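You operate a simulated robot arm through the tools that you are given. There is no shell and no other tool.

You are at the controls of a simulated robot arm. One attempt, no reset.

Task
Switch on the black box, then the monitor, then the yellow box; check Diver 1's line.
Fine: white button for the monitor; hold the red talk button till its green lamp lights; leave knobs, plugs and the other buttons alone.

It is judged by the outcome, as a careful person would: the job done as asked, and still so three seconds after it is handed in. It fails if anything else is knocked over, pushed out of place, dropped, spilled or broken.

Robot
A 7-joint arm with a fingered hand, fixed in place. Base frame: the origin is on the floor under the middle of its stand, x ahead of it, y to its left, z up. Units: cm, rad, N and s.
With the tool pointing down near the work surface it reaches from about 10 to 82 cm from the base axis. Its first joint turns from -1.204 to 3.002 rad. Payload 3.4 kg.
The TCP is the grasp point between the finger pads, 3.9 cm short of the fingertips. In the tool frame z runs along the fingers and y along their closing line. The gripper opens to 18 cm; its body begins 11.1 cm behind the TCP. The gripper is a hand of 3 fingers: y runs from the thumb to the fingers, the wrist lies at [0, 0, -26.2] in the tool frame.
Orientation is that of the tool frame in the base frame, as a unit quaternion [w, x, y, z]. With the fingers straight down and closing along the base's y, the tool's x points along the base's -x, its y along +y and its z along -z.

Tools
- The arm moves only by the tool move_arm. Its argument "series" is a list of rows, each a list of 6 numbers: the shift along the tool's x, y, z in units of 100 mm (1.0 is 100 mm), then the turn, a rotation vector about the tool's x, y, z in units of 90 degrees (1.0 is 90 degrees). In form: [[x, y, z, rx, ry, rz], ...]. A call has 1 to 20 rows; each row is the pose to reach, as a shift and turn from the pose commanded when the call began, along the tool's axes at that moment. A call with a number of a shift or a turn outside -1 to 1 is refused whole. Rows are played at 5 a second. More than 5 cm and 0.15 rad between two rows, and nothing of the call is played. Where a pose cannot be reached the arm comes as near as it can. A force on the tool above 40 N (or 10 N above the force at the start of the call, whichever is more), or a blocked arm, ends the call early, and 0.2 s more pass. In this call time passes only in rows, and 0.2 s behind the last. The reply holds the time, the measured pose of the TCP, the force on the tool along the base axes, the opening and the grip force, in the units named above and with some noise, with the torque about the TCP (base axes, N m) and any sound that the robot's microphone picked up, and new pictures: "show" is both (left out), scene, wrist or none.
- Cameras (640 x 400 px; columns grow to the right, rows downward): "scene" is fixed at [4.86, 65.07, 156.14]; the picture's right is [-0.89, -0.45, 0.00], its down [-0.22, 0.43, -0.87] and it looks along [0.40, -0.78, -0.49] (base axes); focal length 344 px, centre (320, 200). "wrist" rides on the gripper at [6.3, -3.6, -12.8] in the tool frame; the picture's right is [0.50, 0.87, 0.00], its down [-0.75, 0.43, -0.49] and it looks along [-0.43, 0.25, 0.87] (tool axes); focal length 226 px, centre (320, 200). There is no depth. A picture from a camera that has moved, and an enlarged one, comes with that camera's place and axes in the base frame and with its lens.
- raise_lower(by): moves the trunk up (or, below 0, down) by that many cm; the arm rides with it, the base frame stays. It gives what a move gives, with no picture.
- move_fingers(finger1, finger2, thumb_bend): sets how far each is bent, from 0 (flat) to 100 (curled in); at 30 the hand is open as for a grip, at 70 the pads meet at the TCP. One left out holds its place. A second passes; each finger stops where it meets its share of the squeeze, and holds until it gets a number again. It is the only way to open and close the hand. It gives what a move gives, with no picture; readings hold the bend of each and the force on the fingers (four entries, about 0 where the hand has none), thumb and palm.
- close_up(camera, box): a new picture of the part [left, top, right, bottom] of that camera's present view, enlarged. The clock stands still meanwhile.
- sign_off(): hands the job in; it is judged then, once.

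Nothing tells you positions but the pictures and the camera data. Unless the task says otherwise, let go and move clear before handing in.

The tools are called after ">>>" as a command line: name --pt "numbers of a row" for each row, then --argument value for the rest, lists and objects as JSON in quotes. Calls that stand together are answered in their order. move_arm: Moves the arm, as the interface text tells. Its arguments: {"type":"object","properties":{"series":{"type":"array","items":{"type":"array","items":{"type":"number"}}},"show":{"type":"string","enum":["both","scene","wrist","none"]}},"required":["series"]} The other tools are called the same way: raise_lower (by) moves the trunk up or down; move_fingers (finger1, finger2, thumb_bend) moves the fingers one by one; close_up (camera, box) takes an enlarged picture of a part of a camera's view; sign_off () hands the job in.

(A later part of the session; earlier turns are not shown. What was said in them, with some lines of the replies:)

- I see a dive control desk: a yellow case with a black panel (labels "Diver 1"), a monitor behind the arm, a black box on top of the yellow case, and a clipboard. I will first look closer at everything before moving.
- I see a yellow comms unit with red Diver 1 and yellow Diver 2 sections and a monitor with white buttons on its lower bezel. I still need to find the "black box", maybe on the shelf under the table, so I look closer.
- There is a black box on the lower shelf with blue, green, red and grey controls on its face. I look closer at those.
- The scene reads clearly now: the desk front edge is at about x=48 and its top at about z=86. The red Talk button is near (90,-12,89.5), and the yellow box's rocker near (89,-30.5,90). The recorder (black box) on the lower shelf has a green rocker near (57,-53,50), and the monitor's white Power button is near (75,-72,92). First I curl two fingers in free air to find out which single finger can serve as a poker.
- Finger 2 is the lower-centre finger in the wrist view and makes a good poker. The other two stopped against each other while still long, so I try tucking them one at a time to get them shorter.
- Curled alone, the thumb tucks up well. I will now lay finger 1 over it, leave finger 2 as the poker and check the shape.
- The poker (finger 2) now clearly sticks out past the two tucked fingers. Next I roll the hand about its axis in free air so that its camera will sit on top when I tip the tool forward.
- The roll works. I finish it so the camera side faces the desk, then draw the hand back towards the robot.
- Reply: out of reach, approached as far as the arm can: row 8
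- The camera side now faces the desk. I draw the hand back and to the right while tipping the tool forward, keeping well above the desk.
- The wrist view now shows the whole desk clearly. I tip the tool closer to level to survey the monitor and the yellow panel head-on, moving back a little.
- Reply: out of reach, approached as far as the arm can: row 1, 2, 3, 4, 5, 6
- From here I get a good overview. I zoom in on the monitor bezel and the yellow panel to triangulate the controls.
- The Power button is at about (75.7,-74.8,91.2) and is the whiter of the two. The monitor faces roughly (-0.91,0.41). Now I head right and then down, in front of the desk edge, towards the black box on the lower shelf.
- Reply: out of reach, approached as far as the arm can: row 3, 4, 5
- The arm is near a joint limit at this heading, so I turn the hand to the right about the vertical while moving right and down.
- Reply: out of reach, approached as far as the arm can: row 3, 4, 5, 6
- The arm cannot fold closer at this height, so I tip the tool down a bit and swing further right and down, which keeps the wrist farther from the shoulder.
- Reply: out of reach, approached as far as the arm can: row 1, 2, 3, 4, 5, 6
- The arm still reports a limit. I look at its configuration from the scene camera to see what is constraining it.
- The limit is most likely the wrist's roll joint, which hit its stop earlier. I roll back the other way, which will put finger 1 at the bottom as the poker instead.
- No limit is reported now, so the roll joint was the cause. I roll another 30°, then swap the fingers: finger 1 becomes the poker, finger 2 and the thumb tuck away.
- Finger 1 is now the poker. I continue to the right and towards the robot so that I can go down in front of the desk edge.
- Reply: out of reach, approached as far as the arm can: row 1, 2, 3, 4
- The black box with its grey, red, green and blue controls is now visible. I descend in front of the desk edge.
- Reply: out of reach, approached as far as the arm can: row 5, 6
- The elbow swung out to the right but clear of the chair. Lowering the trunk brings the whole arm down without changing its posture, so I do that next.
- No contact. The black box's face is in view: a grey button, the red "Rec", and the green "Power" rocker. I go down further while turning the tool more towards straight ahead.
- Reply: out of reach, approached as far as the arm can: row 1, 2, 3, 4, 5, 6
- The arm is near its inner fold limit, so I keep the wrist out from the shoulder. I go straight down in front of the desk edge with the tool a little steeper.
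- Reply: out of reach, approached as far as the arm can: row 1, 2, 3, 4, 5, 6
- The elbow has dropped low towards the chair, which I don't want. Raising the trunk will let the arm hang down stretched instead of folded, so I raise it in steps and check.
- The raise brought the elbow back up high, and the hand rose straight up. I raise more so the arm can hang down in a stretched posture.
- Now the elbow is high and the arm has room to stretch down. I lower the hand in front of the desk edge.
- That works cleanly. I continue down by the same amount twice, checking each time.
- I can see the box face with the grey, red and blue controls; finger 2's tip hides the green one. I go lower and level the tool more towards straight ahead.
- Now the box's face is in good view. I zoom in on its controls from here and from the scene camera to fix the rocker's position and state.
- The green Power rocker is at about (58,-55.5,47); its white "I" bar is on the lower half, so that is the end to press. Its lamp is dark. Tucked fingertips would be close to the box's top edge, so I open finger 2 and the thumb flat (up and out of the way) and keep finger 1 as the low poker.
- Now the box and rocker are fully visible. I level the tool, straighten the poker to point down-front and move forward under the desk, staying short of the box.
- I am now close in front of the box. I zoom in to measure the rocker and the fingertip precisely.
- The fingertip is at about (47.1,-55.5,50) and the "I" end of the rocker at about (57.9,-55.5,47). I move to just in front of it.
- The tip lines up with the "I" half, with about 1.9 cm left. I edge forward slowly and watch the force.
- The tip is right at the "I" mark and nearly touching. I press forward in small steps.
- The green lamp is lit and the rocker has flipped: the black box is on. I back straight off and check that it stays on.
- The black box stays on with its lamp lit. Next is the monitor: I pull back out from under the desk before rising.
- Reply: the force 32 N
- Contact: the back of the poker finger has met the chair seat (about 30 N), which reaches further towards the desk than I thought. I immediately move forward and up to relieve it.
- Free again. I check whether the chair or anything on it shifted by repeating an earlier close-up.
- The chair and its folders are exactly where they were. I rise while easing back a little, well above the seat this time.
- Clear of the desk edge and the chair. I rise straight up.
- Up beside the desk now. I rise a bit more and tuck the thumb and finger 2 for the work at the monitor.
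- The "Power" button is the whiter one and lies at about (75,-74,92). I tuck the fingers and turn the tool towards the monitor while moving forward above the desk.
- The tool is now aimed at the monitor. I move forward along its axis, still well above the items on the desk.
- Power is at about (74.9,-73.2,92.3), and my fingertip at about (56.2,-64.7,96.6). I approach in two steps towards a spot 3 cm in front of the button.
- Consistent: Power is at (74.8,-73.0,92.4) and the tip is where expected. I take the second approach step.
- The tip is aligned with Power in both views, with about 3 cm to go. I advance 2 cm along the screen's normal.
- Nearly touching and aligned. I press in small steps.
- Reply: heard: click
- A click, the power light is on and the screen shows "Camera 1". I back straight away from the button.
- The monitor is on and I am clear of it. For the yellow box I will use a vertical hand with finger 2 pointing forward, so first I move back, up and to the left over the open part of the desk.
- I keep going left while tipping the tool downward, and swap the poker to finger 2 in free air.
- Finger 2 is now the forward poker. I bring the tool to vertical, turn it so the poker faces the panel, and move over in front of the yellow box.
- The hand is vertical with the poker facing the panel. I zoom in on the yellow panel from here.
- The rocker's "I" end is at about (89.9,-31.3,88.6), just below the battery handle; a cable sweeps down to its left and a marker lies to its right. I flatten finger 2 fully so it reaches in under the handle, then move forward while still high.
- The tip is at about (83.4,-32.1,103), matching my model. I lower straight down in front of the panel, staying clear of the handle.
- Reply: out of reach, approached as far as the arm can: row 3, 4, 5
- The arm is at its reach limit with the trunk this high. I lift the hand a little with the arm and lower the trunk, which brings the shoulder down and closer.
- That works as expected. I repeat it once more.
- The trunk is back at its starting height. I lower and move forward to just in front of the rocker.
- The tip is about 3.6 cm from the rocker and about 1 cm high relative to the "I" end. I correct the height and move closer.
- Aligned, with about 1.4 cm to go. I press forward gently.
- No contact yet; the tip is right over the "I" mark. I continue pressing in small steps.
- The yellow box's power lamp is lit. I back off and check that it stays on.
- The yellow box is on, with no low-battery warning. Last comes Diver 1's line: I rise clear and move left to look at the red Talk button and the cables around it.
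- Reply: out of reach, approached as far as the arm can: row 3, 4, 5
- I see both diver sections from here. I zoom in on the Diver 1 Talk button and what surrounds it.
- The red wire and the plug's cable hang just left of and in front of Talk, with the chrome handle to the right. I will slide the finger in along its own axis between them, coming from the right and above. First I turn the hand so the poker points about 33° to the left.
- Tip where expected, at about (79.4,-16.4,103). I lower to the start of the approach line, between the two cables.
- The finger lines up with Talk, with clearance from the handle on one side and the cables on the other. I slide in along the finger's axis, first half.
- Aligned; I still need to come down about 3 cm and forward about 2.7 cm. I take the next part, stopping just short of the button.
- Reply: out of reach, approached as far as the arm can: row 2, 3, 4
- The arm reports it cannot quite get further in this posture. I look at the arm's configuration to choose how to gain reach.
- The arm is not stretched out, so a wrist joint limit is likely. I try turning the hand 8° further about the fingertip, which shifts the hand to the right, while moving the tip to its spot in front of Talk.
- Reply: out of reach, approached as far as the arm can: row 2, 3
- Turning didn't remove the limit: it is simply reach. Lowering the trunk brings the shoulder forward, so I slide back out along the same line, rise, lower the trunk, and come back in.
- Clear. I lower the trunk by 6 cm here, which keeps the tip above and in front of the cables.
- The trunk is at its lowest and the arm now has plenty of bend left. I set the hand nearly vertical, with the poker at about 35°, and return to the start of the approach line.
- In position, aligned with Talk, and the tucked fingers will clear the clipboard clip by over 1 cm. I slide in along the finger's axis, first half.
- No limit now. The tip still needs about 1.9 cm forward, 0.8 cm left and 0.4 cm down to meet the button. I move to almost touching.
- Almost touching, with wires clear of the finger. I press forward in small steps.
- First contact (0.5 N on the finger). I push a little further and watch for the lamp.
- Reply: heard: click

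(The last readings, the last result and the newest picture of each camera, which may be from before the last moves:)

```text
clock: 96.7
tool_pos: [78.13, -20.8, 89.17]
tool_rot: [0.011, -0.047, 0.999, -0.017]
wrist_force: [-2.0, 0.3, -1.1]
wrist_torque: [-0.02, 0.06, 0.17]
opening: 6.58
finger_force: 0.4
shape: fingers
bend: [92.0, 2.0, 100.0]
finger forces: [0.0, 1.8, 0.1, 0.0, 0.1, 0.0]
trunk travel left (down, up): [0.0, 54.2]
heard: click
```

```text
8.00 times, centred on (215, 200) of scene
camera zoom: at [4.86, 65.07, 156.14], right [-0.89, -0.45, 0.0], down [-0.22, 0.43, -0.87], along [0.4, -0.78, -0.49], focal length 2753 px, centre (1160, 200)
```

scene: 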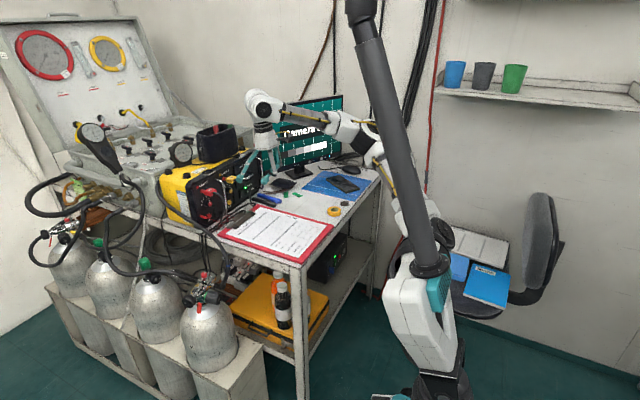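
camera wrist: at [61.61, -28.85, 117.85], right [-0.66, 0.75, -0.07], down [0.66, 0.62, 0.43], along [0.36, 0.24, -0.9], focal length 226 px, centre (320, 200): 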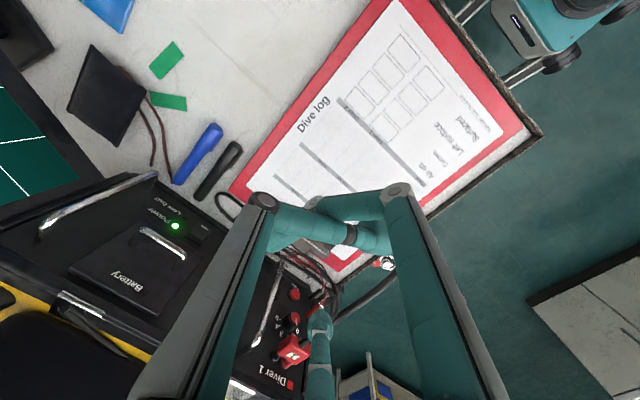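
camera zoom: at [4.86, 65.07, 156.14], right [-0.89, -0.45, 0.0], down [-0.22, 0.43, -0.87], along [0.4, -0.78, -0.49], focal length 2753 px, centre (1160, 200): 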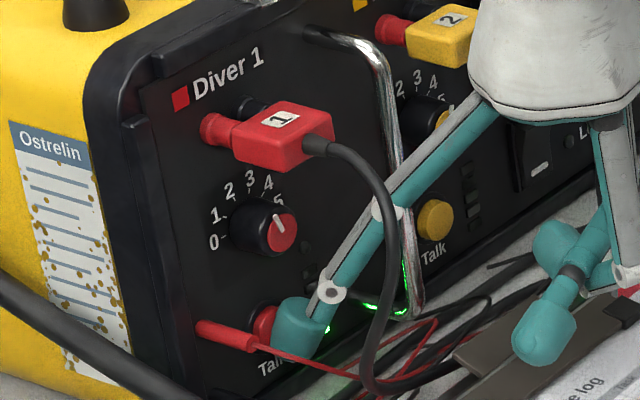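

The button clicked and the level bar has lit up green, but the round lamp is still dark. I hold still and watch for the lamp.

>>> move_arm --pt "0 0 0 0 0 0" --pt "0 0 0 0 0 0" --pt "0 0 0 0 0 0" --pt "0 0 0 0 0 0" --pt "0 0 0 0 0 0" --show "none"

>>> close_up --camera "wrist" --box '[250, 260, 390, 390]'

>>> close_up --camera "scene" --box '[185, 175, 245, 225]'

```text
clock: 97.9
tool_pos: [78.04, -20.73, 89.27]
tool_rot: [0.011, -0.046, 0.999, -0.017]
wrist_force: [-2.1, 0.2, 0.1]
wrist_torque: [-0.06, 0.05, 0.09]
opening: 6.56
finger_force: 0.8
shape: fingers
bend: [92.0, 2.0, 100.0]
finger forces: [0.0, 1.8, 0.1, 0.0, 0.1, 0.1]
trunk travel left (down, up): [0.0, 54.2]
```

```text
3.08 times, centred on (320, 325) of wrist
camera zoom: at [72.04, -24.6, 102.01], right [-0.58, 0.81, -0.04], down [0.7, 0.52, 0.49], along [0.42, 0.26, -0.87], focal length 696 px, centre (320, -185)
```

zoom: 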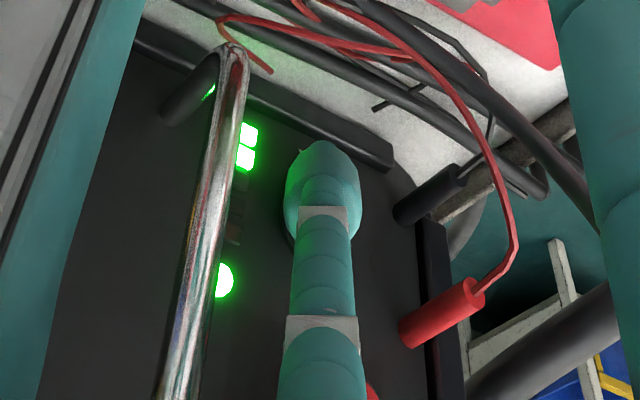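

```text
8.00 times, centred on (215, 200) of scene
camera zoom: at [4.86, 65.07, 156.14], right [-0.89, -0.45, 0.0], down [-0.22, 0.43, -0.87], along [0.4, -0.78, -0.49], focal length 2753 px, centre (1160, 200)
```

zoom: 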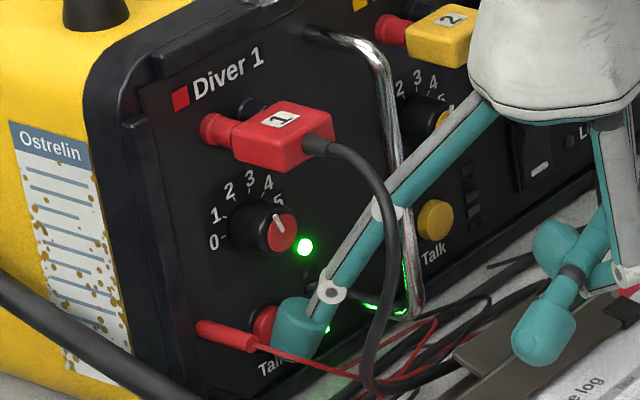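

The round green lamp by Diver 1's Talk is lit: the line checks out. I release the button and slide back out the same way.

>>> move_arm --pt "0.06 -0.0045 -0.001 0 0 0" --pt "0.1215 -0.009 -0.0025 0 0 0" --pt "0.207 -0.073 -0.052 0 0 0" --pt "0.334 -0.142 -0.253 0 0 0" --pt "0.461 -0.212 -0.454 0 0 0" --pt "0.588 -0.281 -0.655 0 0 0" --pt "0.715 -0.35 -0.856 0 0 0" --show "both"

>>> close_up --camera "scene" --box '[185, 150, 285, 225]'

```text
clock: 99.5
tool_pos: [70.89, -24.56, 98.02]
tool_rot: [0.013, -0.047, 0.999, -0.017]
wrist_force: [0.6, -0.3, 0.5]
wrist_torque: [-0.03, -0.01, -0.01]
opening: 6.55
finger_force: 0.1
shape: fingers
bend: [92.0, 0.0, 100.0]
finger forces: [0.0, 0.0, 0.1, 0.0, 0.1, 0.0]
trunk travel left (down, up): [0.0, 54.2]
camera wrist: at [64.92, -28.43, 110.59], right [-0.58, 0.82, -0.04], down [0.7, 0.52, 0.49], along [0.42, 0.26, -0.87], focal length 226 px, centre (320, 200)
```

scene: 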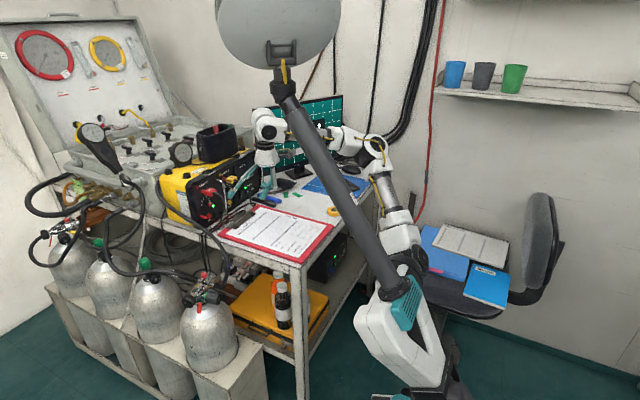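
wrist: 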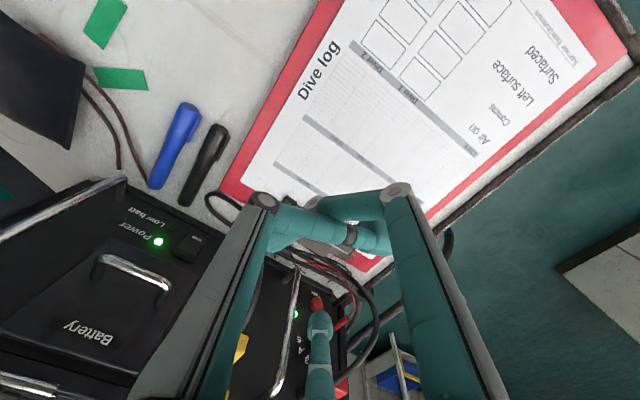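

```text
5.33 times, centred on (235, 188) of scene
camera zoom: at [4.86, 65.07, 156.14], right [-0.89, -0.45, 0.0], down [-0.22, 0.43, -0.87], along [0.4, -0.78, -0.49], focal length 1835 px, centre (773, 267)
```

zoom: 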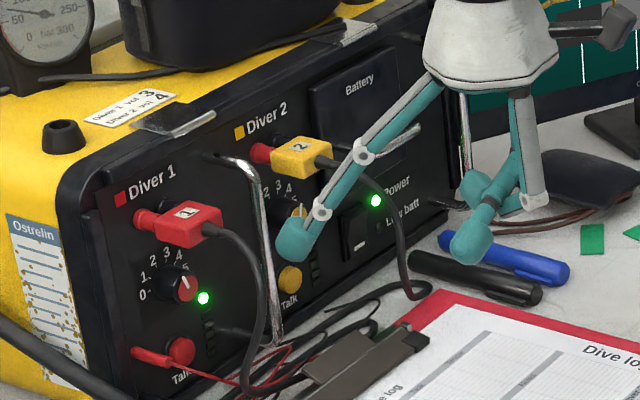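

The lamp stays lit after release. I move the hand clear, then check every result one last time.

>>> move_arm --pt "0.1 -0.03 -0.16 0 0 0" --pt "0.25 -0.08 -0.32 0 0 0" --pt "0.44 -0.14 -0.49 0 0 0" --pt "0.63 -0.2 -0.65 0 0 0" --pt "0.807 -0.25 -0.81 0 0 0" --show "both"

>>> close_up --camera "scene" --box '[185, 80, 385, 230]'

>>> close_up --camera "scene" --box '[290, 220, 400, 290]'

>>> close_up --camera "scene" --box '[180, 150, 280, 225]'

```text
clock: 100.7
tool_pos: [62.85, -27.78, 105.93]
tool_rot: [0.012, -0.047, 0.999, -0.017]
wrist_force: [0.7, 0.1, -0.5]
wrist_torque: [0.01, -0.02, 0.0]
opening: 6.57
finger_force: 0.0
shape: fingers
bend: [92.0, 0.0, 100.0]
finger forces: [0.0, 0.0, 0.1, 0.0, 0.0, 0.0]
trunk travel left (down, up): [0.0, 54.2]
camera wrist: at [56.89, -31.52, 118.67], right [-0.58, 0.81, -0.04], down [0.7, 0.52, 0.49], along [0.42, 0.26, -0.87], focal length 226 px, centre (320, 200)
```

scene: 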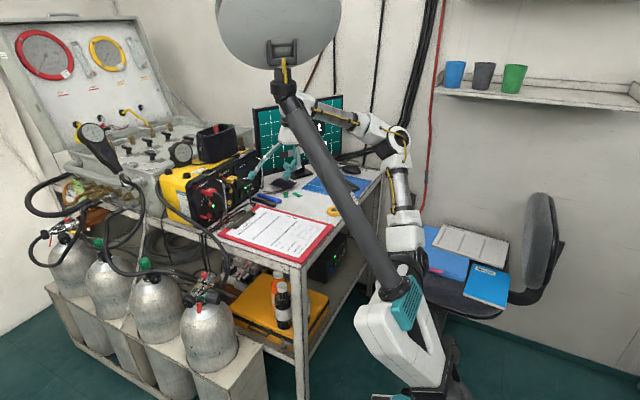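
wrist: 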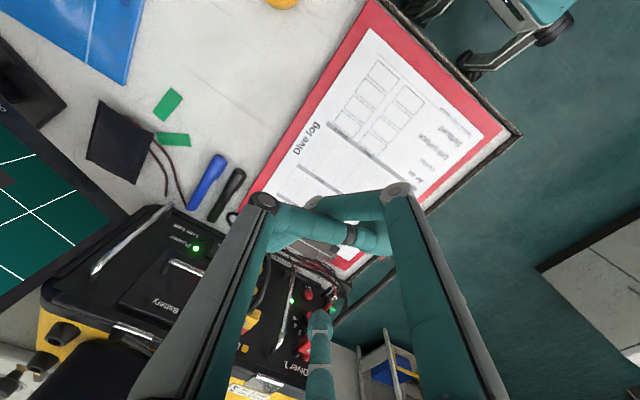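

```text
2.67 times, centred on (285, 155) of scene
camera zoom: at [4.86, 65.07, 156.14], right [-0.89, -0.45, 0.0], down [-0.22, 0.43, -0.87], along [0.4, -0.78, -0.49], focal length 918 px, centre (413, 320)
```

zoom: 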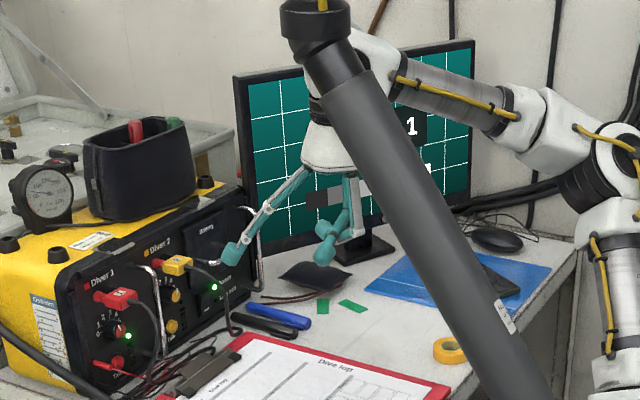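

```text
5.71 times, centred on (345, 255) of scene
camera zoom: at [4.86, 65.07, 156.14], right [-0.89, -0.45, 0.0], down [-0.22, 0.43, -0.87], along [0.4, -0.78, -0.49], focal length 1966 px, centre (177, -114)
```

zoom: 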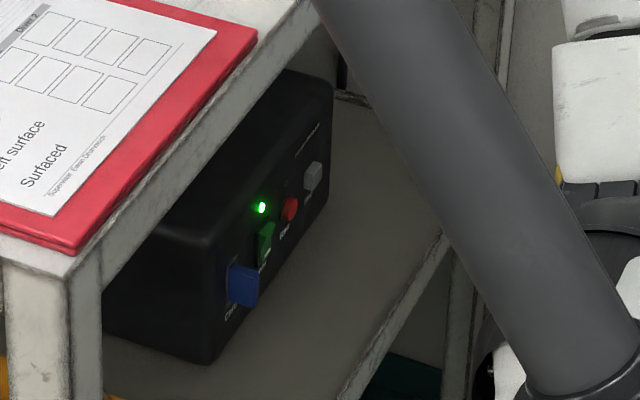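

```text
5.33 times, centred on (230, 188) of scene
camera zoom: at [4.86, 65.07, 156.14], right [-0.89, -0.45, 0.0], down [-0.22, 0.43, -0.87], along [0.4, -0.78, -0.49], focal length 1835 px, centre (800, 267)
```

zoom: 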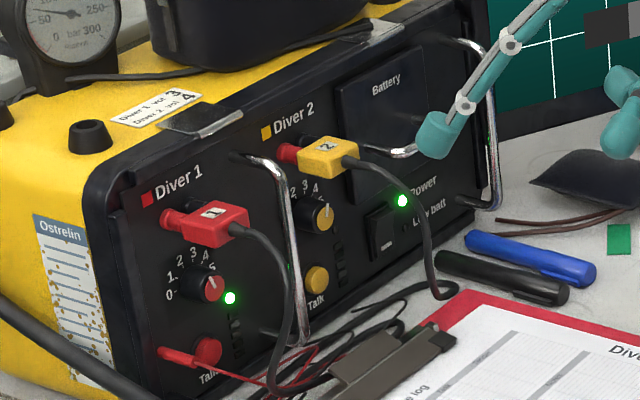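

Everything checks out:
- **Black box:** on, lamp lit.
- **Monitor:** on, showing Camera 1.
- **Yellow box:** on, power lamp lit.
- **Diver 1's line:** the green lamp is lit.

Knobs, plugs and the other controls are as they were, and the chair has not shifted from the earlier touch. The hand is clear, so I hand in.

>>> sign_off

```text
The job is handed in.
```

The black box, the monitor and the yellow box are on, switched in that order, and Diver 1's line checks out. I handed the job in with the hand clear of everything.

- **Black box (lower shelf):** I pressed the "I" side of the green Power switch, and its lamp is lit.
- **Monitor:** I pressed the white Power button, and the screen shows Camera 1.
- **Yellow box:** I pressed the Power switch. Its lamp is lit, and the low-battery light stayed dark.
- **Diver 1's line:** I held the red Talk button until its green lamp lit. The lamp stayed lit after I let go.

**Contact with the chair:** while backing out from under the desk, the back of a finger pressed the chair seat at about 30 N for about a second. Close-ups from before and after show the chair and the folders on it had not moved.

I did not touch any knobs, plugs or other buttons.
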